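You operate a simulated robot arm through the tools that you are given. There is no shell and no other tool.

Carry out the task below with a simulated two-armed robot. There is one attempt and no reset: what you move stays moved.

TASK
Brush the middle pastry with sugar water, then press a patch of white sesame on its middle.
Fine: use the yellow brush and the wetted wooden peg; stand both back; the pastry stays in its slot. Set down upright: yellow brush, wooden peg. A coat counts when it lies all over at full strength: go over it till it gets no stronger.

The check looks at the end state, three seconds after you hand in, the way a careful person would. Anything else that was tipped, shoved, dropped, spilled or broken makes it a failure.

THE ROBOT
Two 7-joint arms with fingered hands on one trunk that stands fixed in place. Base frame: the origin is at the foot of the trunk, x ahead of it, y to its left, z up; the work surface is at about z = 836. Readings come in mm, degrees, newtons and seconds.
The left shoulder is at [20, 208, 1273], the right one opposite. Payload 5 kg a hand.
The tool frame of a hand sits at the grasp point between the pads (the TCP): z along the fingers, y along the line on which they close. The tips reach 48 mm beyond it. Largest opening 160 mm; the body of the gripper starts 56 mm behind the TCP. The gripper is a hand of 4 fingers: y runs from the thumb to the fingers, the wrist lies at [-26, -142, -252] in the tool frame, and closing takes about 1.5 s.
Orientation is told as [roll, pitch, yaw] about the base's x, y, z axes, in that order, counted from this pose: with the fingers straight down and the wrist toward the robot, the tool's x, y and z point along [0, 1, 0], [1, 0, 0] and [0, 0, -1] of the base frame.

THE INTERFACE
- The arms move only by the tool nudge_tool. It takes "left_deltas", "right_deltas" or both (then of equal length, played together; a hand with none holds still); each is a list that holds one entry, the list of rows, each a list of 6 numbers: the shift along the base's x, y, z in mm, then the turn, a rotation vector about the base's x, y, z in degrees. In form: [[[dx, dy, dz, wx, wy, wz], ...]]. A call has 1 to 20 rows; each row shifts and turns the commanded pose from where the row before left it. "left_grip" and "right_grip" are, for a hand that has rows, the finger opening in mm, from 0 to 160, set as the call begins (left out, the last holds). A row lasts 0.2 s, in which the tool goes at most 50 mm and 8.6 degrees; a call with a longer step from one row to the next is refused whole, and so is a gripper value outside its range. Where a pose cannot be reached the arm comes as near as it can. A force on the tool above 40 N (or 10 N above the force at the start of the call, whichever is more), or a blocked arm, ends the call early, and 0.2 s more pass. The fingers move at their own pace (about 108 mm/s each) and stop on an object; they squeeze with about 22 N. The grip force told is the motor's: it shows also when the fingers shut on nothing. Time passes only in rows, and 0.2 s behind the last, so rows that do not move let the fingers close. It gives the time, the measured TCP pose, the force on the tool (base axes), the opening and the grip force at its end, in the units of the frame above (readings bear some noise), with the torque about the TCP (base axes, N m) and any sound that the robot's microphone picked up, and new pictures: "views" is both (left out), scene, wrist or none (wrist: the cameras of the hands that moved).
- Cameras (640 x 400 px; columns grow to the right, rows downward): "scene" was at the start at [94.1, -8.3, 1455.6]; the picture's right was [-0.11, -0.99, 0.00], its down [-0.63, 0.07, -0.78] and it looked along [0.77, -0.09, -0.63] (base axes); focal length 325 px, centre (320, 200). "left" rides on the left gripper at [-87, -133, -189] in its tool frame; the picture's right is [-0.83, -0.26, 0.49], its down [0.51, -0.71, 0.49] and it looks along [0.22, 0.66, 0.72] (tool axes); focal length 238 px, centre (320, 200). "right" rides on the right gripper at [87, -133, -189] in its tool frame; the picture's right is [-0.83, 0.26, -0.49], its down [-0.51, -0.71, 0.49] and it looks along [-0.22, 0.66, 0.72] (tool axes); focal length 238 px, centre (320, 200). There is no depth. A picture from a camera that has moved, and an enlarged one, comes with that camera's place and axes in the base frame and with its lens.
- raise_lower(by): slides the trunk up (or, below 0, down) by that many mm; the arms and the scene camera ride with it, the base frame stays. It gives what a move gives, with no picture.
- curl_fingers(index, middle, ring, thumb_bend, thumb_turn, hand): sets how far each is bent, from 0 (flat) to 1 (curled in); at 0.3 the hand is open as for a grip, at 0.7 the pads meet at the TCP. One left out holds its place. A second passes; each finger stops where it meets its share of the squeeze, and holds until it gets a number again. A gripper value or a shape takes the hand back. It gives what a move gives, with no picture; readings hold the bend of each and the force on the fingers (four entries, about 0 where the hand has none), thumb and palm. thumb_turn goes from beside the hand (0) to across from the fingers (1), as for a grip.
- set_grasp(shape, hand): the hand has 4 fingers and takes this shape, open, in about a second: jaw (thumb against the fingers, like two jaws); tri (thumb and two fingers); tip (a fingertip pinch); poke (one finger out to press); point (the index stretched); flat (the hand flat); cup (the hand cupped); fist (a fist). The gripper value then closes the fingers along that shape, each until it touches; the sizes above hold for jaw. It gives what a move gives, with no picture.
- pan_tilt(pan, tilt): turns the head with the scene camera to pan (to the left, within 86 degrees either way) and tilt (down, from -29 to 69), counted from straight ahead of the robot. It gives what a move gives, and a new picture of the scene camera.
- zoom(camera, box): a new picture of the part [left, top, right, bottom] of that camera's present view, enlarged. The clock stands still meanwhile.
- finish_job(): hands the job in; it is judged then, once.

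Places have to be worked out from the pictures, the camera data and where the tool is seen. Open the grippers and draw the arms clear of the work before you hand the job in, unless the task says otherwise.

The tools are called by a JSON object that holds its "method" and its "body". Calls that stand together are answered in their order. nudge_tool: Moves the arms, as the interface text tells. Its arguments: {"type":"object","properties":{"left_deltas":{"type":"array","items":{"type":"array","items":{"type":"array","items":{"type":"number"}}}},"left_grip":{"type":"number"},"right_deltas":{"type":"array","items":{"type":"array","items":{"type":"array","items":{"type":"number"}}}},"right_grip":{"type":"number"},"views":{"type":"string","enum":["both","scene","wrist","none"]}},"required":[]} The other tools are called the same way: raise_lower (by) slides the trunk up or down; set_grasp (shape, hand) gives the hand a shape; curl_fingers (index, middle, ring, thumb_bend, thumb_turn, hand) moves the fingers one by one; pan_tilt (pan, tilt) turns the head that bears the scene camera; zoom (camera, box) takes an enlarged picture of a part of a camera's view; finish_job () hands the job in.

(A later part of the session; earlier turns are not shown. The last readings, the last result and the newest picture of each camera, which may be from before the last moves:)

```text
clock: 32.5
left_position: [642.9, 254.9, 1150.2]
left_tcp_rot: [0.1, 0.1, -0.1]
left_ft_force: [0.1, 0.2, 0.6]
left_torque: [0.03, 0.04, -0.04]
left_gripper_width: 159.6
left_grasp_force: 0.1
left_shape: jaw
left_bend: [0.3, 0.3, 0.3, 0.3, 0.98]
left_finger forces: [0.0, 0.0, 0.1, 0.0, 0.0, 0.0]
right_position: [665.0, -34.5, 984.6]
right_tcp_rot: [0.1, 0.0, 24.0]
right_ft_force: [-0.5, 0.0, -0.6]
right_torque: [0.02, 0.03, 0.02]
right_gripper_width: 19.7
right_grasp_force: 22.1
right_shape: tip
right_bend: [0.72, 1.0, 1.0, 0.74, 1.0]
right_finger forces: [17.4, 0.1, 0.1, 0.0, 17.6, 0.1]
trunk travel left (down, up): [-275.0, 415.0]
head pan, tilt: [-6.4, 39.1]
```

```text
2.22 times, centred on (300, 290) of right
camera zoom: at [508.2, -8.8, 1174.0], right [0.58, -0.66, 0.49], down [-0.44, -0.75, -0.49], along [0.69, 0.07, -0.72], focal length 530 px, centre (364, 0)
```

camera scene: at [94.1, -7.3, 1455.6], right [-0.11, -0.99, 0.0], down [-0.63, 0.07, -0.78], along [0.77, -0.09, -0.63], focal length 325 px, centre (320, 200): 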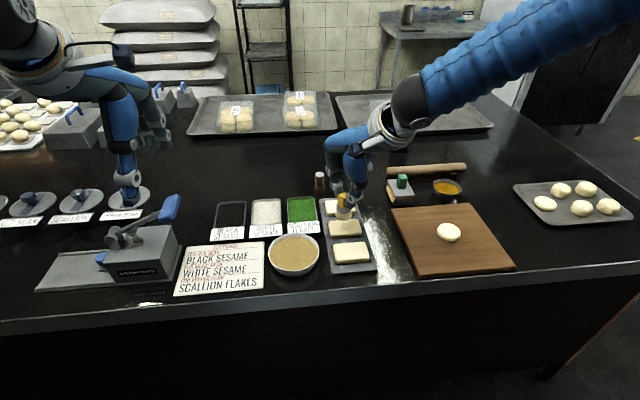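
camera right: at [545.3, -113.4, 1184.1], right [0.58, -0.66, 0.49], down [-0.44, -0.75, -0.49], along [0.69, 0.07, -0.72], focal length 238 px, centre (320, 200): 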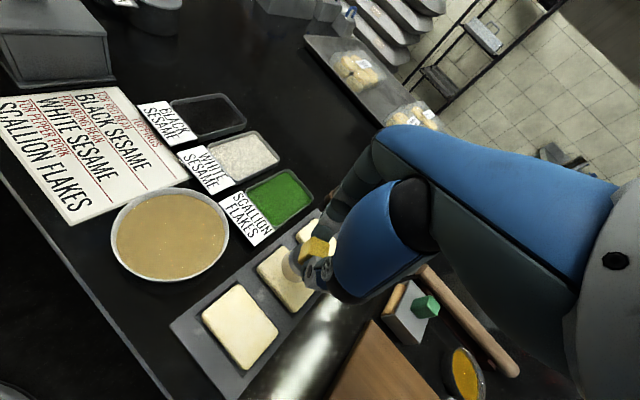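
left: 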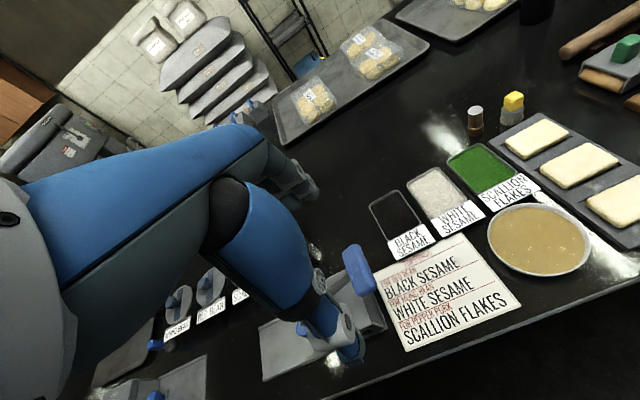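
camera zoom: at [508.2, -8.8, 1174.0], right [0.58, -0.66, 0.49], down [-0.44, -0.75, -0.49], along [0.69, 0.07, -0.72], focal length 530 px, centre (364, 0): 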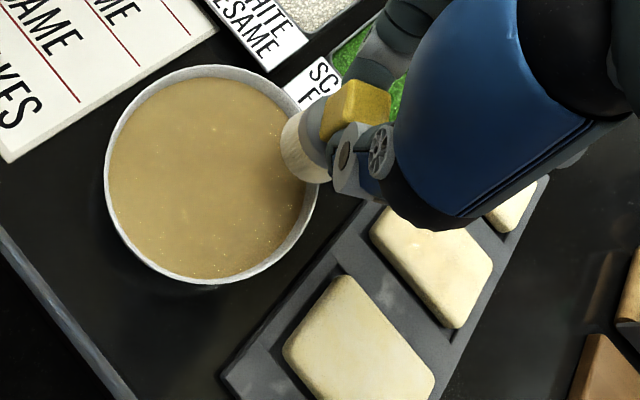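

The middle pastry shows only a slight warm tint. I'll zoom closer on it and compare it with its neighbours.

{"method": "zoom", "body": {"camera": "scene", "box": [324, 215, 366, 242]}}

{"method": "zoom", "body": {"camera": "scene", "box": [324, 196, 366, 223]}}

{"method": "zoom", "body": {"camera": "right", "box": [310, 285, 370, 350]}}

```text
14.81 times, centred on (345, 228) of scene
camera zoom: at [94.5, -8.8, 1455.6], right [-0.11, -0.99, 0.0], down [-0.63, 0.07, -0.78], along [0.77, -0.09, -0.63], focal length 4809 px, centre (-50, -222)
```

zoom: 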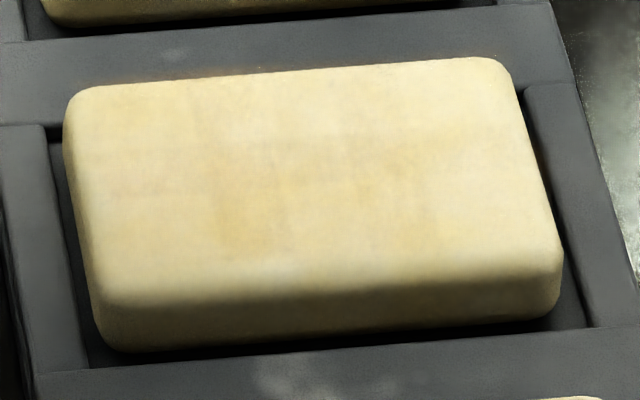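

```text
14.81 times, centred on (345, 210) of scene
camera zoom: at [94.5, -8.8, 1455.6], right [-0.11, -0.99, 0.0], down [-0.63, 0.07, -0.78], along [0.77, -0.09, -0.63], focal length 4809 px, centre (-50, 59)
```

zoom: 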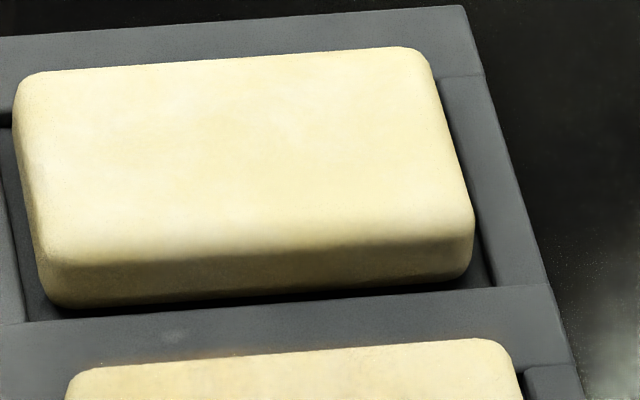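

```text
6.15 times, centred on (340, 318) of right
camera zoom: at [508.2, -8.8, 1174.0], right [0.58, -0.66, 0.49], down [-0.44, -0.75, -0.49], along [0.69, 0.07, -0.72], focal length 1467 px, centre (197, -523)
```

zoom: 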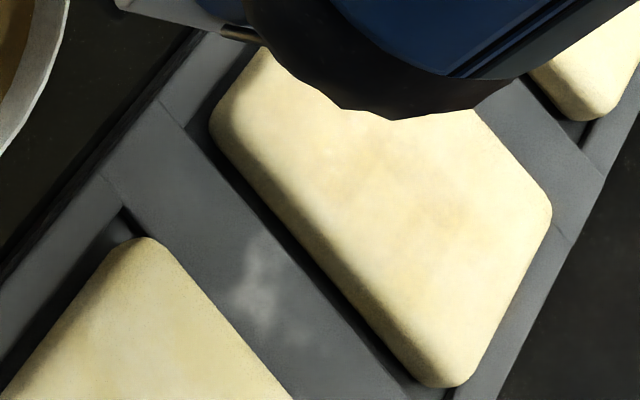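

The coat is there but faint and streaky, so it needs more sugar water and more passes with real contact. I'll go back to the bowl and re-dip gently.

{"method": "nudge_tool", "body": {"right_deltas": [[[-20, 15, 0, 0, 0, 0], [-20, 15, 0, 0, 0, 0], [0, 0, -15, 0, 0, 0], [0, 0, -15, 0, 0, 0], [0, 0, -6, 0, 0, 0], [0, 0, 0, 0, 0, 0]]], "views": "none"}}

{"method": "zoom", "body": {"camera": "scene", "box": [260, 215, 330, 285]}}

```text
clock: 33.9
left_position: [641.9, 254.6, 1150.6]
left_tcp_rot: [0.0, 0.0, 0.0]
left_ft_force: [0.0, 0.1, 0.4]
left_torque: [0.01, -0.09, -0.01]
left_gripper_width: 159.5
left_grasp_force: 0.1
left_shape: jaw
left_bend: [0.3, 0.3, 0.3, 0.3, 0.98]
left_finger forces: [0.1, 0.1, 0.1, 0.1, 0.0, 0.0]
right_position: [627.5, -5.5, 949.3]
right_tcp_rot: [0.0, 0.1, 24.0]
right_ft_force: [-0.6, 0.8, -0.5]
right_torque: [0.0, 0.03, 0.0]
right_gripper_width: 19.7
right_grasp_force: 22.0
right_shape: tip
right_bend: [0.72, 1.0, 1.0, 0.74, 1.0]
right_finger forces: [17.6, 0.0, 0.0, 0.0, 17.4, 0.0]
trunk travel left (down, up): [-275.0, 415.0]
head pan, tilt: [-6.4, 39.1]
```

```text
5.71 times, centred on (295, 250) of scene
camera zoom: at [94.1, -8.1, 1455.6], right [-0.11, -0.99, 0.0], down [-0.63, 0.07, -0.78], along [0.77, -0.09, -0.63], focal length 1855 px, centre (463, -86)
```

zoom: 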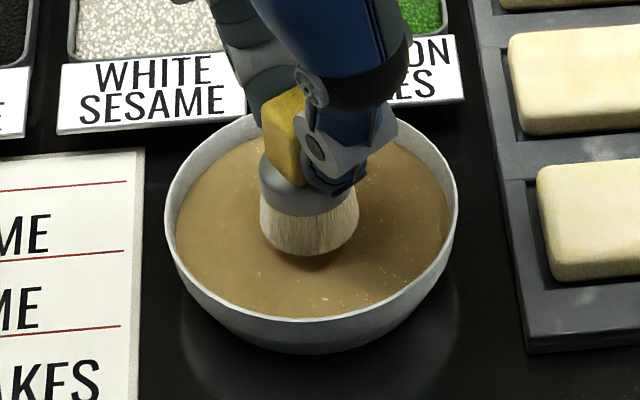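

The bristles are still a touch above the liquid. I'll lower 4 mm more and pause.

{"method": "nudge_tool", "body": {"right_deltas": [[[0, 0, -3, 0, 0, 0], [0, 0, -2, 0, 0, 0], [0, 0, 0, 0, 0, 0], [0, 0, 0, 0, 0, 0]]], "views": "none"}}

{"method": "zoom", "body": {"camera": "scene", "box": [260, 215, 330, 285]}}

```text
clock: 34.9
left_position: [642.6, 256.2, 1150.6]
left_tcp_rot: [-0.1, 0.1, 0.0]
left_ft_force: [-0.3, -0.1, 0.2]
left_torque: [0.01, 0.04, 0.0]
left_gripper_width: 159.4
left_grasp_force: 0.0
left_shape: jaw
left_bend: [0.3, 0.3, 0.3, 0.3, 0.98]
left_finger forces: [0.0, 0.1, 0.0, 0.1, 0.1, 0.0]
right_position: [626.6, -5.8, 945.8]
right_tcp_rot: [0.0, -0.1, 24.0]
right_ft_force: [0.8, 0.0, -0.8]
right_torque: [0.0, 0.0, -0.01]
right_gripper_width: 20.0
right_grasp_force: 22.2
right_shape: tip
right_bend: [0.72, 1.0, 1.0, 0.74, 1.0]
right_finger forces: [17.5, 0.1, 0.0, 0.1, 17.4, 0.1]
trunk travel left (down, up): [-275.0, 415.0]
head pan, tilt: [-6.4, 39.1]
```

```text
5.71 times, centred on (295, 250) of scene
camera zoom: at [94.3, -8.1, 1455.6], right [-0.11, -0.99, 0.0], down [-0.63, 0.07, -0.78], along [0.77, -0.09, -0.63], focal length 1855 px, centre (463, -86)
```

zoom: 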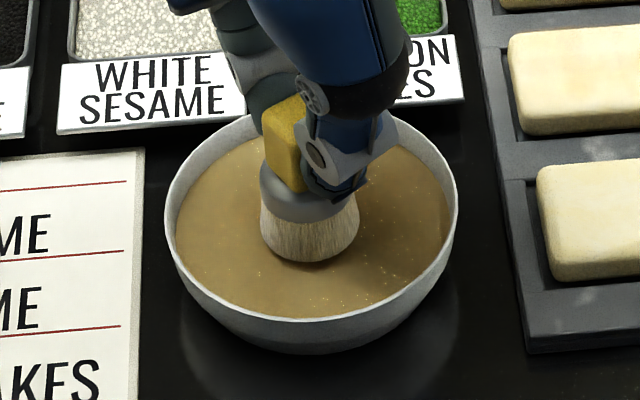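

No contact yet and the bristle ends seem to be right at the surface. I'll lower another 3 mm.

{"method": "nudge_tool", "body": {"right_deltas": [[[0, 0, -2, 0, 0, 0], [0, 0, -1.5, 0, 0, 0], [0, 0, 0, 0, 0, 0], [0, 0, 0, 0, 0, 0]]], "views": "none"}}

{"method": "zoom", "body": {"camera": "scene", "box": [260, 215, 330, 285]}}

{"method": "zoom", "body": {"camera": "right", "box": [240, 210, 340, 300]}}

```text
clock: 35.9
left_position: [642.2, 256.2, 1151.1]
left_tcp_rot: [0.0, 0.0, 0.0]
left_ft_force: [-0.2, 0.2, 0.0]
left_torque: [0.0, 0.0, -0.02]
left_gripper_width: 159.5
left_grasp_force: 0.0
left_shape: jaw
left_bend: [0.3, 0.3, 0.3, 0.3, 0.98]
left_finger forces: [0.0, 0.0, 0.1, 0.1, 0.0, 0.1]
right_position: [626.3, -4.2, 939.3]
right_tcp_rot: [-0.1, 0.1, 24.0]
right_ft_force: [-0.5, 0.6, -1.7]
right_torque: [-0.01, -0.02, -0.01]
right_gripper_width: 19.9
right_grasp_force: 22.4
right_shape: tip
right_bend: [0.72, 1.0, 1.0, 0.74, 1.0]
right_finger forces: [17.5, 0.1, 0.0, 0.0, 17.5, 0.0]
trunk travel left (down, up): [-275.0, 415.0]
head pan, tilt: [-6.4, 39.1]
```

```text
5.71 times, centred on (295, 250) of scene
camera zoom: at [94.3, -8.1, 1455.6], right [-0.11, -0.99, 0.0], down [-0.63, 0.07, -0.78], along [0.77, -0.09, -0.63], focal length 1855 px, centre (463, -86)
```

zoom: 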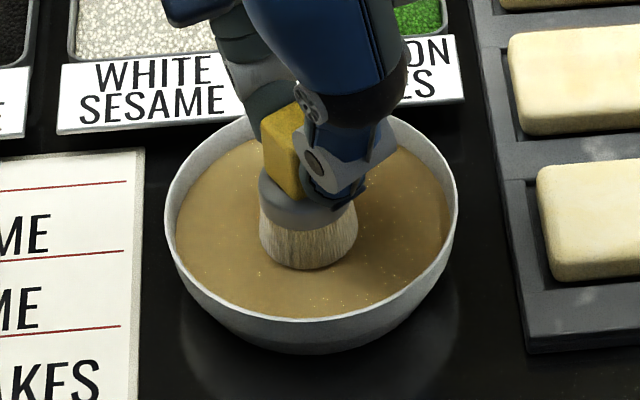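

```text
4.44 times, centred on (290, 255) of right
camera zoom: at [469.5, 20.4, 1130.3], right [0.58, -0.66, 0.49], down [-0.44, -0.75, -0.49], along [0.69, 0.07, -0.72], focal length 1059 px, centre (453, -44)
```

zoom: 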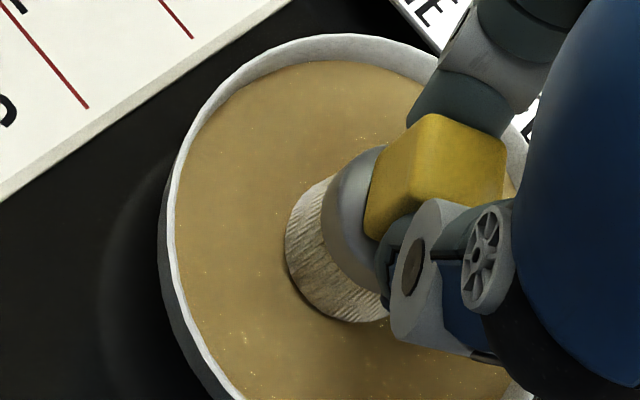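

No contact force yet, and the bristles look streaky and drier than after the first dip. I'll keep lowering in small steps until they take up liquid.

{"method": "nudge_tool", "body": {"right_deltas": [[[0, 0, -2, 0, 0, 0], [0, 0, -1, 0, 0, 0], [0, 0, 0, 0, 0, 0], [0, 0, 0, 0, 0, 0]]], "views": "none"}}

{"method": "zoom", "body": {"camera": "scene", "box": [260, 215, 330, 285]}}

{"method": "zoom", "body": {"camera": "right", "box": [240, 210, 340, 300]}}

```text
clock: 36.9
left_position: [642.8, 256.8, 1152.0]
left_tcp_rot: [0.0, 0.0, 0.0]
left_ft_force: [0.4, 0.6, 0.1]
left_torque: [-0.02, 0.0, 0.01]
left_gripper_width: 159.4
left_grasp_force: 0.0
left_shape: jaw
left_bend: [0.3, 0.3, 0.3, 0.3, 0.98]
left_finger forces: [0.0, 0.0, 0.0, 0.1, 0.0, 0.0]
right_position: [625.7, -3.4, 938.9]
right_tcp_rot: [0.0, -0.1, 24.0]
right_ft_force: [0.5, -0.4, 9.5]
right_torque: [0.06, -0.05, -0.02]
right_gripper_width: 19.8
right_grasp_force: 21.8
right_shape: tip
right_bend: [0.72, 1.0, 1.0, 0.74, 1.0]
right_finger forces: [18.6, 0.0, 0.1, 0.0, 18.8, 0.1]
trunk travel left (down, up): [-275.0, 415.0]
head pan, tilt: [-6.4, 39.1]
```

```text
5.71 times, centred on (295, 250) of scene
camera zoom: at [93.7, -8.1, 1455.7], right [-0.11, -0.99, 0.0], down [-0.63, 0.07, -0.78], along [0.77, -0.09, -0.63], focal length 1855 px, centre (463, -86)
```

zoom: 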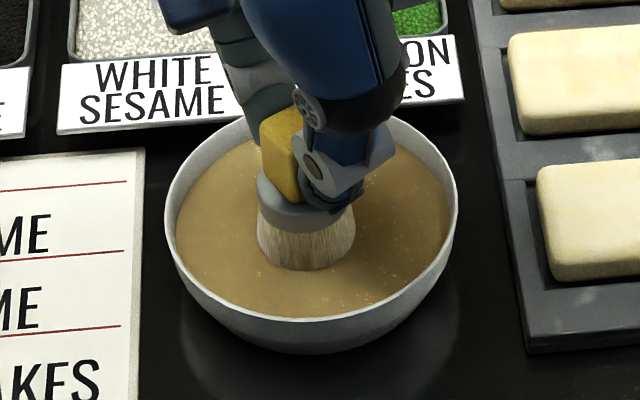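

```text
4.44 times, centred on (290, 255) of right
camera zoom: at [468.9, 20.9, 1128.3], right [0.58, -0.66, 0.49], down [-0.44, -0.75, -0.49], along [0.69, 0.07, -0.72], focal length 1059 px, centre (453, -44)
```

zoom: 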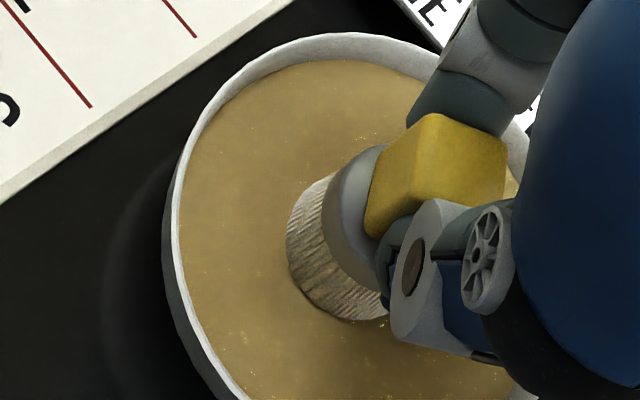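

Contact with the bowl floor at TCP z≈939 (9.5 N); the brush has slid ~4 mm up in the grip, so my earlier strokes mostly floated. I'll lift and check the bristles' wetness.

{"method": "nudge_tool", "body": {"right_deltas": [[[0, 0, 5, 0, 0, 0], [0, 0, 15, 0, 0, 0], [0, 0, 20, 0, 0, 0], [0, 0, 0, 0, 0, 0]]], "views": "none"}}

{"method": "zoom", "body": {"camera": "scene", "box": [260, 195, 330, 265]}}

{"method": "zoom", "body": {"camera": "left", "box": [480, 170, 590, 270]}}

{"method": "zoom", "body": {"camera": "right", "box": [240, 210, 340, 300]}}

```text
clock: 37.9
left_position: [642.3, 256.3, 1150.2]
left_tcp_rot: [0.1, 0.0, 0.0]
left_ft_force: [0.1, 0.6, -0.4]
left_torque: [0.0, 0.04, 0.03]
left_gripper_width: 159.8
left_grasp_force: 0.0
left_shape: jaw
left_bend: [0.3, 0.3, 0.3, 0.3, 0.98]
left_finger forces: [0.0, 0.0, 0.0, 0.0, 0.0, 0.0]
right_position: [628.3, -3.9, 978.0]
right_tcp_rot: [-0.1, 0.1, 23.9]
right_ft_force: [0.0, -0.5, 0.2]
right_torque: [0.03, 0.02, 0.01]
right_gripper_width: 19.5
right_grasp_force: 21.9
right_shape: tip
right_bend: [0.72, 1.0, 1.0, 0.74, 1.0]
right_finger forces: [17.7, 0.0, 0.0, 0.1, 17.7, 0.0]
trunk travel left (down, up): [-275.0, 415.0]
head pan, tilt: [-6.4, 39.1]
```

```text
5.71 times, centred on (295, 230) of scene
camera zoom: at [94.6, -8.3, 1455.5], right [-0.11, -0.99, 0.0], down [-0.63, 0.07, -0.78], along [0.77, -0.09, -0.63], focal length 1855 px, centre (463, 29)
```

zoom: 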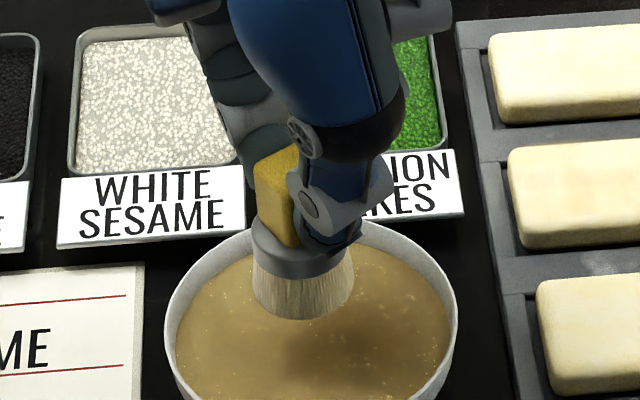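

```text
4.00 times, centred on (535, 220) of left
camera zoom: at [510.6, 168.6, 1339.3], right [-0.26, -0.83, -0.49], down [-0.71, 0.51, -0.49], along [0.66, 0.22, -0.72], focal length 953 px, centre (-540, 120)
```

zoom: 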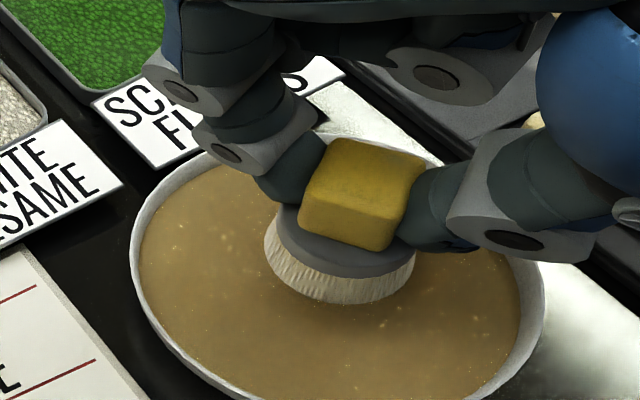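

```text
4.44 times, centred on (290, 255) of right
camera zoom: at [470.1, 20.4, 1168.6], right [0.58, -0.66, 0.49], down [-0.44, -0.75, -0.49], along [0.69, 0.07, -0.72], focal length 1059 px, centre (453, -44)
```

zoom: 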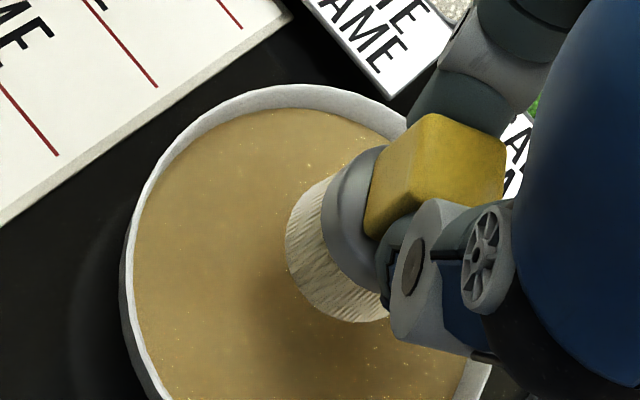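

Bristles are cream-coloured and wet again. I'll return to the pastry centre and descend gently to find the real contact height this time.

{"method": "nudge_tool", "body": {"right_deltas": [[[0, 0, 6, 0, 0, 0], [15, -27, 0, 0, 0, 0], [15, -28, 0, 0, 0, 0], [15, -28, 0, 0, 0, 0], [15, -28, 0, 0, 0, 0], [15, -27, 0, 0, 0, 0], [0, 0, -20, 0, 0, 0], [0, 0, -12, 0, 0, 0], [0, 0, -4, 0, 0, 0], [0, 0, 0, 0, 0, 0], [0, 0, 0, 0, 0, 0]]], "views": "none"}}

{"method": "zoom", "body": {"camera": "scene", "box": [310, 190, 380, 260]}}

```text
clock: 40.3
left_position: [642.6, 254.9, 1151.2]
left_tcp_rot: [0.0, 0.0, 0.1]
left_ft_force: [-0.5, 0.8, -0.5]
left_torque: [-0.03, 0.02, 0.0]
left_gripper_width: 159.6
left_grasp_force: 0.1
left_shape: jaw
left_bend: [0.3, 0.3, 0.3, 0.3, 0.98]
left_finger forces: [0.0, 0.1, 0.1, 0.1, 0.1, 0.0]
right_position: [703.4, -144.2, 946.7]
right_tcp_rot: [0.0, 0.0, 24.0]
right_ft_force: [-0.3, -0.2, -0.8]
right_torque: [-0.01, 0.01, -0.01]
right_gripper_width: 19.7
right_grasp_force: 22.1
right_shape: tip
right_bend: [0.72, 1.0, 1.0, 0.74, 1.0]
right_finger forces: [17.7, 0.0, 0.0, 0.0, 17.6, 0.0]
trunk travel left (down, up): [-275.0, 415.0]
head pan, tilt: [-6.4, 39.1]
```

```text
5.71 times, centred on (345, 225) of scene
camera zoom: at [94.3, -8.2, 1455.6], right [-0.11, -0.99, 0.0], down [-0.63, 0.07, -0.78], along [0.77, -0.09, -0.63], focal length 1855 px, centre (177, 57)
```

zoom: 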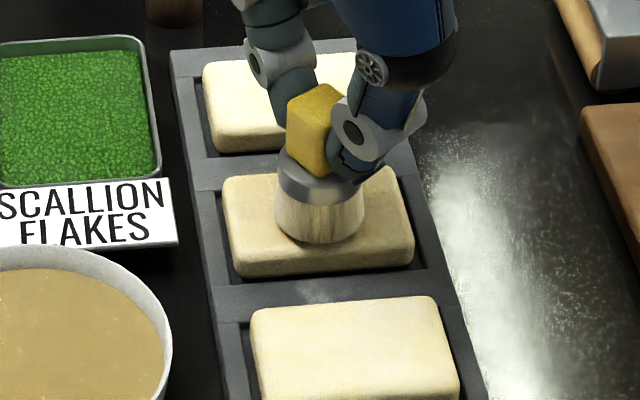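

Still no contact at z≈946.7. I'll step down 1.5 mm at a time.

{"method": "nudge_tool", "body": {"right_deltas": [[[0, 0, -1.5, 0, 0, 0], [0, 0, 0, 0, 0, 0]]], "views": "none"}}

{"method": "nudge_tool", "body": {"right_deltas": [[[0, 0, -1, 0, 0, 0], [0, 0, 0, 0, 0, 0]]], "views": "none"}}

```text
clock: 40.9
left_position: [641.4, 257.1, 1150.3]
left_tcp_rot: [0.0, 0.1, 0.0]
left_ft_force: [-0.2, 0.0, -0.1]
left_torque: [-0.03, -0.01, -0.01]
left_gripper_width: 159.8
left_grasp_force: 0.1
left_shape: jaw
left_bend: [0.3, 0.3, 0.3, 0.3, 0.98]
left_finger forces: [0.0, 0.0, 0.1, 0.0, 0.0, 0.1]
right_position: [701.7, -144.3, 946.8]
right_tcp_rot: [0.1, 0.1, 24.0]
right_ft_force: [0.3, 0.4, -0.2]
right_torque: [0.0, -0.01, 0.01]
right_gripper_width: 19.6
right_grasp_force: 22.2
right_shape: tip
right_bend: [0.72, 1.0, 1.0, 0.74, 1.0]
right_finger forces: [17.5, 0.0, 0.1, 0.1, 17.7, 0.0]
trunk travel left (down, up): [-275.0, 415.0]
head pan, tilt: [-6.4, 39.1]
```

```text
clock: 41.5
left_position: [642.6, 256.5, 1151.2]
left_tcp_rot: [0.1, -0.1, 0.0]
left_ft_force: [-0.2, 0.5, -0.3]
left_torque: [0.02, 0.01, 0.02]
left_gripper_width: 159.7
left_grasp_force: 0.0
left_shape: jaw
left_bend: [0.3, 0.3, 0.3, 0.3, 0.98]
left_finger forces: [0.0, 0.1, 0.0, 0.0, 0.1, 0.0]
right_position: [701.4, -143.4, 944.9]
right_tcp_rot: [-0.1, 0.0, 24.0]
right_ft_force: [0.3, -0.1, 0.0]
right_torque: [-0.02, -0.01, -0.02]
right_gripper_width: 19.4
right_grasp_force: 21.9
right_shape: tip
right_bend: [0.72, 1.0, 1.0, 0.74, 1.0]
right_finger forces: [17.6, 0.0, 0.0, 0.0, 17.6, 0.0]
trunk travel left (down, up): [-275.0, 415.0]
head pan, tilt: [-6.4, 39.1]
```

No contact yet at about 945. Continuing down in 1 mm steps.

{"method": "nudge_tool", "body": {"right_deltas": [[[0, 0, -1, 0, 0, 0], [0, 0, 0, 0, 0, 0]]], "views": "none"}}

{"method": "nudge_tool", "body": {"right_deltas": [[[0, 0, -1, 0, 0, 0], [0, 0, 0, 0, 0, 0]]], "views": "none"}}

```text
clock: 42.1
left_position: [643.2, 255.3, 1150.7]
left_tcp_rot: [0.0, 0.0, 0.0]
left_ft_force: [-0.5, 0.4, -1.1]
left_torque: [0.01, 0.0, 0.02]
left_gripper_width: 159.5
left_grasp_force: 0.0
left_shape: jaw
left_bend: [0.3, 0.3, 0.3, 0.3, 0.98]
left_finger forces: [0.1, 0.0, 0.1, 0.1, 0.0, 0.1]
right_position: [702.7, -142.7, 943.4]
right_tcp_rot: [0.0, 0.0, 24.1]
right_ft_force: [0.7, 1.0, -0.1]
right_torque: [0.0, 0.02, -0.03]
right_gripper_width: 19.7
right_grasp_force: 21.9
right_shape: tip
right_bend: [0.72, 1.0, 1.0, 0.74, 1.0]
right_finger forces: [17.6, 0.0, 0.1, 0.0, 17.6, 0.1]
trunk travel left (down, up): [-275.0, 415.0]
head pan, tilt: [-6.4, 39.1]
```

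```text
clock: 42.7
left_position: [642.2, 256.4, 1150.0]
left_tcp_rot: [0.0, 0.0, -0.1]
left_ft_force: [0.2, 0.6, 0.4]
left_torque: [-0.01, -0.02, 0.0]
left_gripper_width: 159.5
left_grasp_force: 0.1
left_shape: jaw
left_bend: [0.3, 0.3, 0.3, 0.3, 0.98]
left_finger forces: [0.0, 0.0, 0.0, 0.0, 0.0, 0.1]
right_position: [701.7, -143.4, 943.5]
right_tcp_rot: [0.0, 0.0, 23.9]
right_ft_force: [0.0, -0.1, 1.8]
right_torque: [0.0, 0.0, 0.01]
right_gripper_width: 19.9
right_grasp_force: 22.2
right_shape: tip
right_bend: [0.72, 1.0, 1.0, 0.74, 1.0]
right_finger forces: [17.4, 0.1, 0.0, 0.0, 18.5, 0.0]
trunk travel left (down, up): [-275.0, 415.0]
head pan, tilt: [-6.4, 39.1]
```

Light contact at 1.8 N. I'll press 0.7 mm more and run strokes: out to the left side and back across to the right.

{"method": "nudge_tool", "body": {"right_deltas": [[[0, 0, -0.7, 0, 0, 0], [0, 7, 0, 0, 0, 0], [0, 7, 0, 0, 0, 0], [0, 7, 0, 0, 0, 0], [0, 7, 0, 0, 0, 0], [0, -7, 0, 0, 0, 0], [0, -7, 0, 0, 0, 0], [0, -7, 0, 0, 0, 0], [0, -7, 0, 0, 0, 0], [0, -7, 0, 0, 0, 0], [0, -7, 0, 0, 0, 0], [0, -7, 0, 0, 0, 0], [0, -7, 0, 0, 0, 0], [0, 7, 0, 0, 0, 0], [0, 7, 0, 0, 0, 0], [0, 7, 0, 0, 0, 0], [0, 7, 0, 0, 0, 0], [0, 0, 0, 0, 0, 0]]], "views": "none"}}

{"method": "zoom", "body": {"camera": "scene", "box": [310, 190, 380, 260]}}

```text
clock: 46.5
left_position: [641.8, 254.6, 1151.3]
left_tcp_rot: [0.0, 0.0, -0.1]
left_ft_force: [0.1, -0.4, 0.7]
left_torque: [0.02, -0.02, 0.0]
left_gripper_width: 159.7
left_grasp_force: 0.0
left_shape: jaw
left_bend: [0.3, 0.3, 0.3, 0.3, 0.98]
left_finger forces: [0.0, 0.0, 0.0, 0.0, 0.1, 0.0]
right_position: [701.6, -141.8, 944.2]
right_tcp_rot: [0.1, 0.0, 24.0]
right_ft_force: [-0.9, -1.1, 3.0]
right_torque: [0.02, -0.03, -0.01]
right_gripper_width: 19.8
right_grasp_force: 21.9
right_shape: tip
right_bend: [0.72, 1.0, 1.0, 0.74, 1.0]
right_finger forces: [19.9, 0.0, 0.1, 0.1, 21.0, 0.0]
trunk travel left (down, up): [-275.0, 415.0]
head pan, tilt: [-6.4, 39.1]
```

```text
5.71 times, centred on (345, 225) of scene
camera zoom: at [93.8, -8.4, 1455.6], right [-0.11, -0.99, 0.0], down [-0.63, 0.07, -0.78], along [0.77, -0.09, -0.63], focal length 1855 px, centre (177, 57)
```

zoom: 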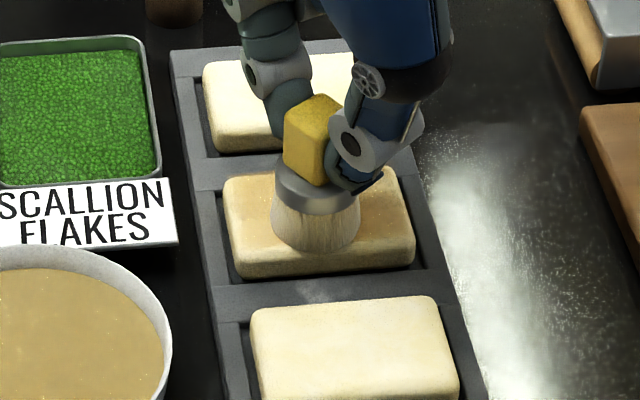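

The coat now shows clearly golden on the middle strip at ~3 N. I'll stroke the near strip next.

{"method": "nudge_tool", "body": {"right_deltas": [[[-7, -7, 0, 0, 0, 0], [-7, -7, 0, 0, 0, 0], [0, -7, 0, 0, 0, 0], [0, -7, 0, 0, 0, 0], [0, 7, 0, 0, 0, 0], [0, 7, 0, 0, 0, 0], [0, 7, 0, 0, 0, 0], [0, 7, 0, 0, 0, 0], [0, 7, 0, 0, 0, 0], [0, 7, 0, 0, 0, 0], [0, 7, 0, 0, 0, 0], [0, 7, 0, 0, 0, 0], [0, -7, 0, 0, 0, 0], [0, -7, 0, 0, 0, 0], [0, -7, 0, 0, 0, 0], [0, -7, 0, 0, 0, 0], [0, 0, 0, 0, 0, 0]]], "views": "none"}}

{"method": "zoom", "body": {"camera": "scene", "box": [310, 190, 380, 260]}}

```text
clock: 50.1
left_position: [642.3, 255.1, 1151.4]
left_tcp_rot: [0.0, 0.1, 0.0]
left_ft_force: [-0.6, -1.0, -0.5]
left_torque: [0.0, 0.02, -0.04]
left_gripper_width: 159.7
left_grasp_force: 0.0
left_shape: jaw
left_bend: [0.3, 0.3, 0.3, 0.3, 0.98]
left_finger forces: [0.0, 0.0, 0.0, 0.0, 0.0, 0.1]
right_position: [687.1, -142.8, 945.0]
right_tcp_rot: [0.0, 0.0, 24.0]
right_ft_force: [-1.5, -0.9, 3.1]
right_torque: [-0.01, -0.01, 0.02]
right_gripper_width: 19.4
right_grasp_force: 21.8
right_shape: tip
right_bend: [0.72, 1.0, 1.0, 0.74, 1.0]
right_finger forces: [19.7, 0.0, 0.0, 0.0, 20.3, 0.0]
trunk travel left (down, up): [-275.0, 415.0]
head pan, tilt: [-6.4, 39.1]
```

```text
5.71 times, centred on (345, 225) of scene
camera zoom: at [93.9, -8.1, 1455.7], right [-0.11, -0.99, 0.0], down [-0.63, 0.07, -0.78], along [0.77, -0.09, -0.63], focal length 1855 px, centre (177, 57)
```

zoom: 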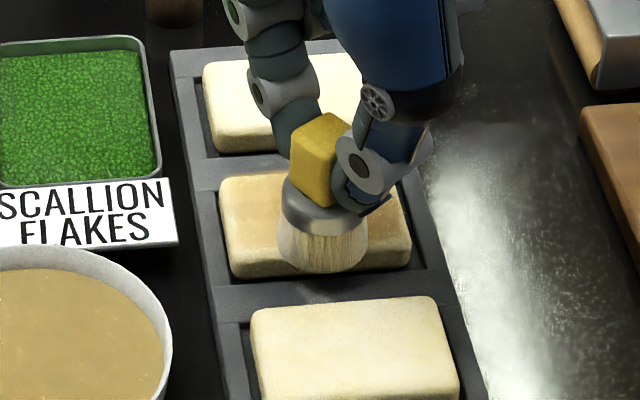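

Good coverage on the near strip. Now the far strip at x≈718.

{"method": "nudge_tool", "body": {"right_deltas": [[[8, 0, 0, 0, 0, 0], [8, 0, 0, 0, 0, 0], [8, 0, 0, 0, 0, 0], [8, 0, 0, 0, 0, 0], [0, 7, 0, 0, 0, 0], [0, 7, 0, 0, 0, 0], [0, 7, 0, 0, 0, 0], [0, 7, 0, 0, 0, 0], [0, -7, 0, 0, 0, 0], [0, -7, 0, 0, 0, 0], [0, -7, 0, 0, 0, 0], [0, -7, 0, 0, 0, 0], [0, -7, 0, 0, 0, 0], [0, -7, 0, 0, 0, 0], [0, -7, 0, 0, 0, 0], [0, -7, 0, 0, 0, 0], [0, 7, 0, 0, 0, 0], [0, 7, 0, 0, 0, 0], [0, 7, 0, 0, 0, 0], [0, 7, 0, 0, 0, 0]]], "views": "none"}}

{"method": "zoom", "body": {"camera": "scene", "box": [310, 190, 380, 260]}}

{"method": "zoom", "body": {"camera": "left", "box": [500, 100, 620, 210]}}

```text
clock: 54.3
left_position: [642.3, 256.0, 1150.5]
left_tcp_rot: [-0.1, -0.1, 0.0]
left_ft_force: [-0.1, -0.1, -0.3]
left_torque: [-0.03, -0.02, -0.01]
left_gripper_width: 159.6
left_grasp_force: 0.1
left_shape: jaw
left_bend: [0.3, 0.3, 0.3, 0.3, 0.98]
left_finger forces: [0.0, 0.0, 0.0, 0.0, 0.0, 0.0]
right_position: [720.2, -142.9, 942.6]
right_tcp_rot: [0.0, 0.0, 24.1]
right_ft_force: [0.1, -0.9, 5.2]
right_torque: [-0.02, -0.01, 0.01]
right_gripper_width: 19.2
right_grasp_force: 21.8
right_shape: tip
right_bend: [0.72, 1.0, 1.0, 0.74, 1.0]
right_finger forces: [19.7, 0.0, 0.0, 0.0, 21.1, 0.1]
trunk travel left (down, up): [-275.0, 415.0]
head pan, tilt: [-6.4, 39.1]
```

```text
5.71 times, centred on (345, 225) of scene
camera zoom: at [94.0, -8.0, 1455.7], right [-0.11, -0.99, 0.0], down [-0.63, 0.07, -0.78], along [0.77, -0.09, -0.63], focal length 1855 px, centre (177, 57)
```

zoom: 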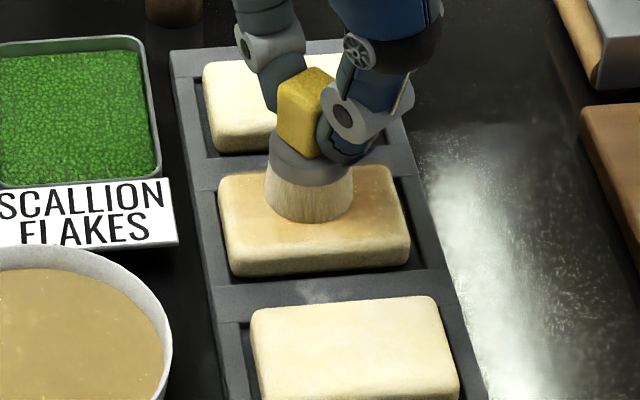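

```text
3.64 times, centred on (560, 155) of left
camera zoom: at [510.0, 168.8, 1339.6], right [-0.26, -0.83, -0.49], down [-0.71, 0.51, -0.49], along [0.66, 0.22, -0.72], focal length 867 px, centre (-553, 364)
```

zoom: 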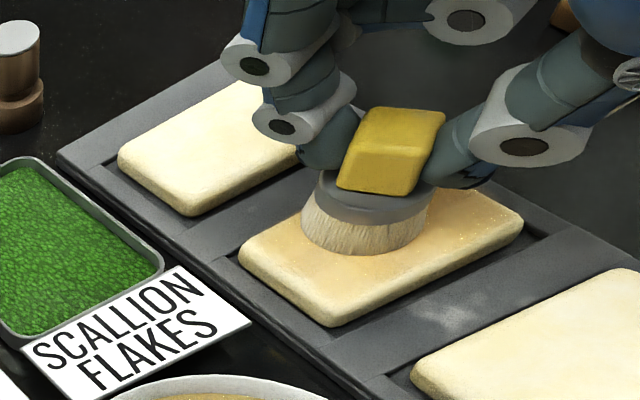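

The whole top is turning golden, with edges lighter. I'll lift off, swing toward the bowl, and inspect the coat.

{"method": "nudge_tool", "body": {"right_deltas": [[[0, 0, 10, 0, 0, 0], [0, 0, 20, 0, 0, 0], [-10, 14, 10, 0, 0, 0], [-20, 30, 0, 0, 0, 0], [-20, 30, 0, 0, 0, 0], [-20, 30, 0, 0, 0, 0], [-20, 30, 0, 0, 0, 0], [0, 0, 0, 0, 0, 0]]], "views": "none"}}

{"method": "zoom", "body": {"camera": "scene", "box": [324, 215, 366, 242]}}

{"method": "zoom", "body": {"camera": "right", "box": [260, 220, 400, 380]}}

{"method": "zoom", "body": {"camera": "scene", "box": [250, 185, 390, 285]}}

```text
clock: 56.1
left_position: [643.3, 255.7, 1151.0]
left_tcp_rot: [0.0, 0.1, 0.0]
left_ft_force: [0.4, -0.1, -0.4]
left_torque: [0.09, 0.03, 0.01]
left_gripper_width: 159.8
left_grasp_force: 0.1
left_shape: jaw
left_bend: [0.3, 0.3, 0.3, 0.3, 0.98]
left_finger forces: [0.0, 0.0, 0.0, 0.0, 0.1, 0.0]
right_position: [626.7, -7.2, 984.8]
right_tcp_rot: [0.0, 0.0, 24.0]
right_ft_force: [0.3, -0.3, -0.4]
right_torque: [0.05, 0.01, 0.02]
right_gripper_width: 19.6
right_grasp_force: 21.9
right_shape: tip
right_bend: [0.72, 1.0, 1.0, 0.74, 1.0]
right_finger forces: [19.6, 0.1, 0.0, 0.0, 19.8, 0.0]
trunk travel left (down, up): [-275.0, 415.0]
head pan, tilt: [-6.4, 39.1]
```

```text
14.81 times, centred on (345, 228) of scene
camera zoom: at [94.5, -9.3, 1455.6], right [-0.11, -0.99, 0.0], down [-0.63, 0.07, -0.78], along [0.77, -0.09, -0.63], focal length 4809 px, centre (-50, -222)
```

zoom: 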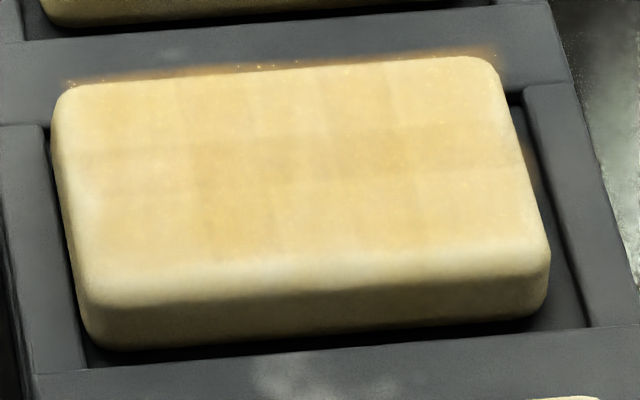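

```text
2.50 times, centred on (330, 300) of right
camera zoom: at [470.6, 16.6, 1174.1], right [0.58, -0.66, 0.49], down [-0.44, -0.75, -0.49], along [0.69, 0.07, -0.72], focal length 596 px, centre (295, -50)
```

zoom: 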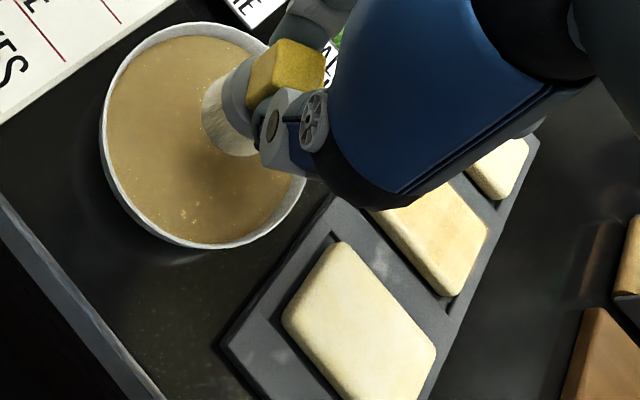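

```text
4.00 times, centred on (320, 235) of scene
camera zoom: at [94.5, -9.3, 1455.6], right [-0.11, -0.99, 0.0], down [-0.63, 0.07, -0.78], along [0.77, -0.09, -0.63], focal length 1298 px, centre (320, 60)
```

zoom: 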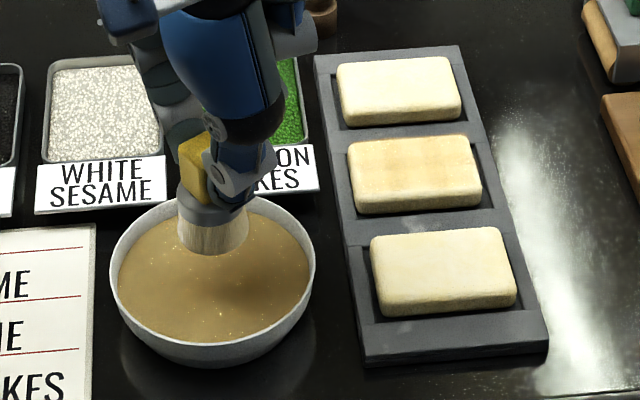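

The coat builds in patches and is stronger in the middle; edges and corners need more. I'll re-dip, lowering to just the floor-contact height.

{"method": "nudge_tool", "body": {"right_deltas": [[[0, 2, -20, 0, 0, 0], [0, 0, -16, 0, 0, 0], [0, 0, -5, 0, 0, 0], [0, 0, -2, 0, 0, 0], [0, 0, 0, 0, 0, 0]]], "views": "none"}}

{"method": "nudge_tool", "body": {"right_deltas": [[[0, 0, -1.5, 0, 0, 0], [0, 0, 0, 0, 0, 0], [0, 0, 0, 0, 0, 0]]], "views": "none"}}

```text
clock: 57.3
left_position: [643.0, 255.6, 1151.0]
left_tcp_rot: [-0.1, -0.1, 0.0]
left_ft_force: [0.6, 0.2, 1.1]
left_torque: [0.02, 0.0, -0.02]
left_gripper_width: 159.3
left_grasp_force: 0.0
left_shape: jaw
left_bend: [0.3, 0.3, 0.3, 0.3, 0.98]
left_finger forces: [0.0, 0.0, 0.0, 0.0, 0.0, 0.1]
right_position: [629.4, -6.3, 939.5]
right_tcp_rot: [0.0, 0.0, 24.0]
right_ft_force: [0.8, -0.1, -0.9]
right_torque: [-0.03, 0.03, 0.0]
right_gripper_width: 19.6
right_grasp_force: 22.0
right_shape: tip
right_bend: [0.72, 1.0, 1.0, 0.74, 1.0]
right_finger forces: [19.7, 0.0, 0.1, 0.1, 19.7, 0.1]
trunk travel left (down, up): [-275.0, 415.0]
head pan, tilt: [-6.4, 39.1]
```

```text
clock: 58.1
left_position: [642.0, 255.2, 1150.5]
left_tcp_rot: [0.0, 0.0, 0.0]
left_ft_force: [0.3, 0.1, -1.0]
left_torque: [0.0, -0.03, 0.06]
left_gripper_width: 159.8
left_grasp_force: 0.0
left_shape: jaw
left_bend: [0.3, 0.3, 0.3, 0.3, 0.98]
left_finger forces: [0.1, 0.0, 0.0, 0.0, 0.1, 0.0]
right_position: [629.5, -6.5, 939.2]
right_tcp_rot: [-0.1, 0.0, 24.0]
right_ft_force: [-0.7, -0.7, 4.2]
right_torque: [0.0, -0.06, 0.01]
right_gripper_width: 19.5
right_grasp_force: 22.0
right_shape: tip
right_bend: [0.72, 1.0, 1.0, 0.74, 1.0]
right_finger forces: [20.0, 0.0, 0.0, 0.1, 20.7, 0.0]
trunk travel left (down, up): [-275.0, 415.0]
head pan, tilt: [-6.4, 39.1]
```

Floor contact at 4 N, bristles soaking. I'll hold briefly, lift, return over the pastry centre and come down to just at contact.

{"method": "nudge_tool", "body": {"right_deltas": [[[0, 0, 0, 0, 0, 0], [0, 0, 0, 0, 0, 0], [0, 0, 15, 0, 0, 0], [0, 0, 30, 0, 0, 0], [14, -27, 0, 0, 0, 0], [15, -27, 0, 0, 0, 0], [15, -27, 0, 0, 0, 0], [15, -27, 0, 0, 0, 0], [14, -26, 0, 0, 0, 0], [0, 0, -20, 0, 0, 0], [0, 0, -14, 0, 0, 0], [0, 0, -5, 0, 0, 0], [0, 0, -1.5, 0, 0, 0], [0, 0, 0, 0, 0, 0]]], "views": "none"}}

```text
clock: 61.1
left_position: [643.2, 256.3, 1150.4]
left_tcp_rot: [0.0, -0.1, 0.0]
left_ft_force: [0.0, 0.2, -0.9]
left_torque: [0.0, -0.01, 0.01]
left_gripper_width: 159.5
left_grasp_force: 0.0
left_shape: jaw
left_bend: [0.3, 0.3, 0.3, 0.3, 0.98]
left_finger forces: [0.1, 0.1, 0.0, 0.0, 0.1, 0.0]
right_position: [703.3, -141.9, 942.6]
right_tcp_rot: [0.1, 0.1, 24.0]
right_ft_force: [0.1, 0.7, 0.5]
right_torque: [-0.01, -0.02, 0.01]
right_gripper_width: 19.7
right_grasp_force: 22.0
right_shape: tip
right_bend: [0.72, 1.0, 1.0, 0.74, 1.0]
right_finger forces: [19.7, 0.0, 0.0, 0.1, 19.9, 0.1]
trunk travel left (down, up): [-275.0, 415.0]
head pan, tilt: [-6.4, 39.1]
```

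At contact with 0.5 N. I'll press ~0.8 mm and run a raster: near strip, then the middle.

{"method": "nudge_tool", "body": {"right_deltas": [[[0, 0, -0.8, 0, 0, 0], [-3, -7, 0, 0, 0, 0], [-3, -7, 0, 0, 0, 0], [-3, -7, 0, 0, 0, 0], [-3, -7, 0, 0, 0, 0], [0, 7, 0, 0, 0, 0], [0, 7, 0, 0, 0, 0], [0, 7, 0, 0, 0, 0], [0, 7, 0, 0, 0, 0], [0, 7, 0, 0, 0, 0], [0, 7, 0, 0, 0, 0], [0, 7, 0, 0, 0, 0], [0, 7, 0, 0, 0, 0], [6, 0, 0, 0, 0, 0], [6, 0, 0, 0, 0, 0], [0, -7, 0, 0, 0, 0], [0, -7, 0, 0, 0, 0], [0, -7, 0, 0, 0, 0], [0, -7, 0, 0, 0, 0], [0, 0, 0, 0, 0, 0]]], "views": "none"}}

{"method": "zoom", "body": {"camera": "scene", "box": [310, 190, 380, 260]}}

```text
clock: 65.3
left_position: [642.2, 255.9, 1150.9]
left_tcp_rot: [-0.1, 0.0, -0.1]
left_ft_force: [0.0, -0.2, 0.6]
left_torque: [-0.03, 0.0, -0.03]
left_gripper_width: 159.6
left_grasp_force: 0.1
left_shape: jaw
left_bend: [0.3, 0.3, 0.3, 0.3, 0.98]
left_finger forces: [0.1, 0.0, 0.0, 0.1, 0.0, 0.1]
right_position: [702.7, -140.5, 942.4]
right_tcp_rot: [0.0, 0.1, 24.1]
right_ft_force: [0.0, 3.0, 5.6]
right_torque: [0.14, -0.08, 0.04]
right_gripper_width: 19.7
right_grasp_force: 21.8
right_shape: tip
right_bend: [0.72, 1.0, 1.0, 0.74, 1.0]
right_finger forces: [21.8, 0.1, 0.0, 0.0, 20.9, 0.0]
trunk travel left (down, up): [-275.0, 415.0]
head pan, tilt: [-6.4, 39.1]
```

```text
5.71 times, centred on (345, 225) of scene
camera zoom: at [93.9, -7.9, 1455.6], right [-0.11, -0.99, 0.0], down [-0.63, 0.07, -0.78], along [0.77, -0.09, -0.63], focal length 1855 px, centre (177, 57)
```

zoom: 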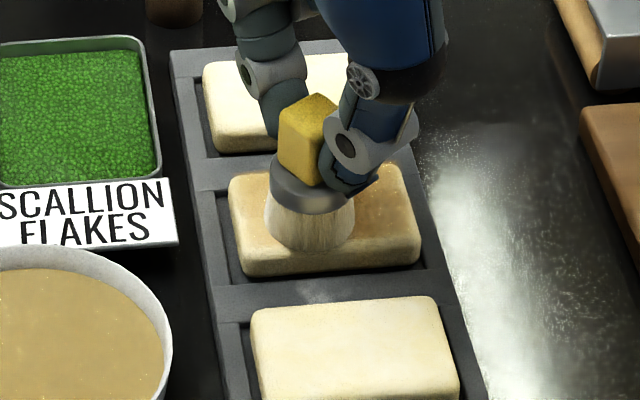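

The pastry drifts a few mm within its slot with the strokes but stays in. Continuing: middle strip to the right end, then the far strip.

{"method": "nudge_tool", "body": {"right_deltas": [[[0, -7, 0, 0, 0, 0], [0, -7, 0, 0, 0, 0], [0, -7, 0, 0, 0, 0], [0, -7, 0, 0, 0, 0], [0, -4, 0, 0, 0, 0], [6, 0, 0, 0, 0, 0], [6, 0, 0, 0, 0, 0], [0, 7, 0, 0, 0, 0], [0, 7, 0, 0, 0, 0], [0, 7, 0, 0, 0, 0], [0, 7, 0, 0, 0, 0], [0, 7, 0, 0, 0, 0], [0, 7, 0, 0, 0, 0], [0, 7, 0, 0, 0, 0], [0, 7, 0, 0, 0, 0], [0, -7, 0, 0, 0, 0], [0, -7, 0, 0, 0, 0], [0, -7, 0, 0, 0, 0], [0, -7, 0, 0, 0, 0], [0, 0, 0, 0, 0, 0]]], "views": "none"}}

{"method": "zoom", "body": {"camera": "scene", "box": [310, 190, 380, 260]}}

{"method": "zoom", "body": {"camera": "left", "box": [500, 100, 620, 210]}}

```text
clock: 69.5
left_position: [642.5, 256.1, 1151.4]
left_tcp_rot: [0.0, 0.0, 0.0]
left_ft_force: [0.4, 0.3, 0.6]
left_torque: [-0.04, -0.03, -0.02]
left_gripper_width: 159.4
left_grasp_force: 0.2
left_shape: jaw
left_bend: [0.3, 0.3, 0.3, 0.3, 0.98]
left_finger forces: [0.1, 0.1, 0.1, 0.0, 0.0, 0.0]
right_position: [713.8, -145.1, 941.7]
right_tcp_rot: [0.0, 0.0, 24.0]
right_ft_force: [-0.3, 3.1, 8.9]
right_torque: [0.14, -0.05, 0.02]
right_gripper_width: 19.5
right_grasp_force: 22.2
right_shape: tip
right_bend: [0.72, 1.0, 1.0, 0.74, 1.0]
right_finger forces: [23.0, 0.0, 0.1, 0.1, 21.3, 0.0]
trunk travel left (down, up): [-275.0, 415.0]
head pan, tilt: [-6.4, 39.1]
```

```text
5.71 times, centred on (345, 225) of scene
camera zoom: at [93.6, -7.8, 1455.7], right [-0.11, -0.99, 0.0], down [-0.63, 0.07, -0.78], along [0.77, -0.09, -0.63], focal length 1855 px, centre (177, 57)
```

zoom: 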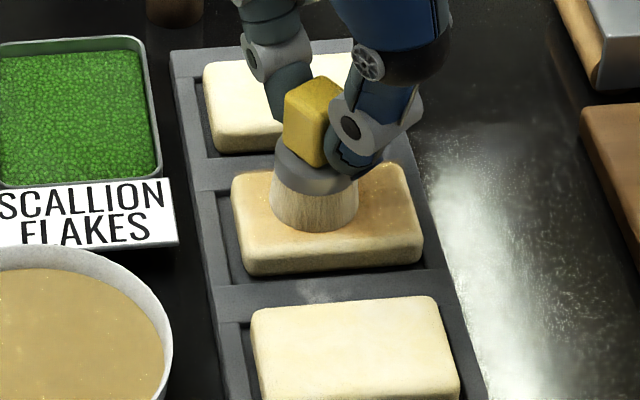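

```text
3.64 times, centred on (560, 155) of left
camera zoom: at [509.7, 169.1, 1339.6], right [-0.26, -0.83, -0.49], down [-0.71, 0.51, -0.49], along [0.66, 0.22, -0.72], focal length 867 px, centre (-553, 364)
```

zoom: 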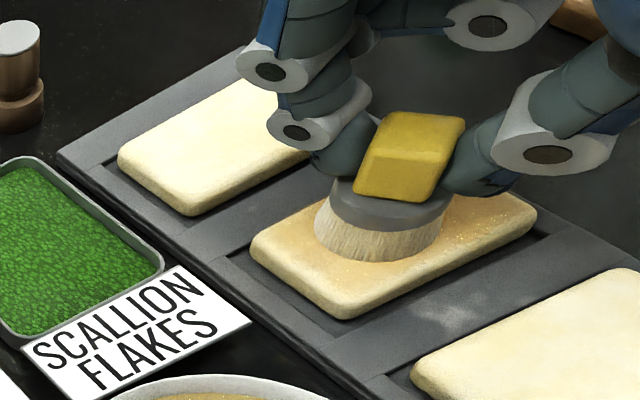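

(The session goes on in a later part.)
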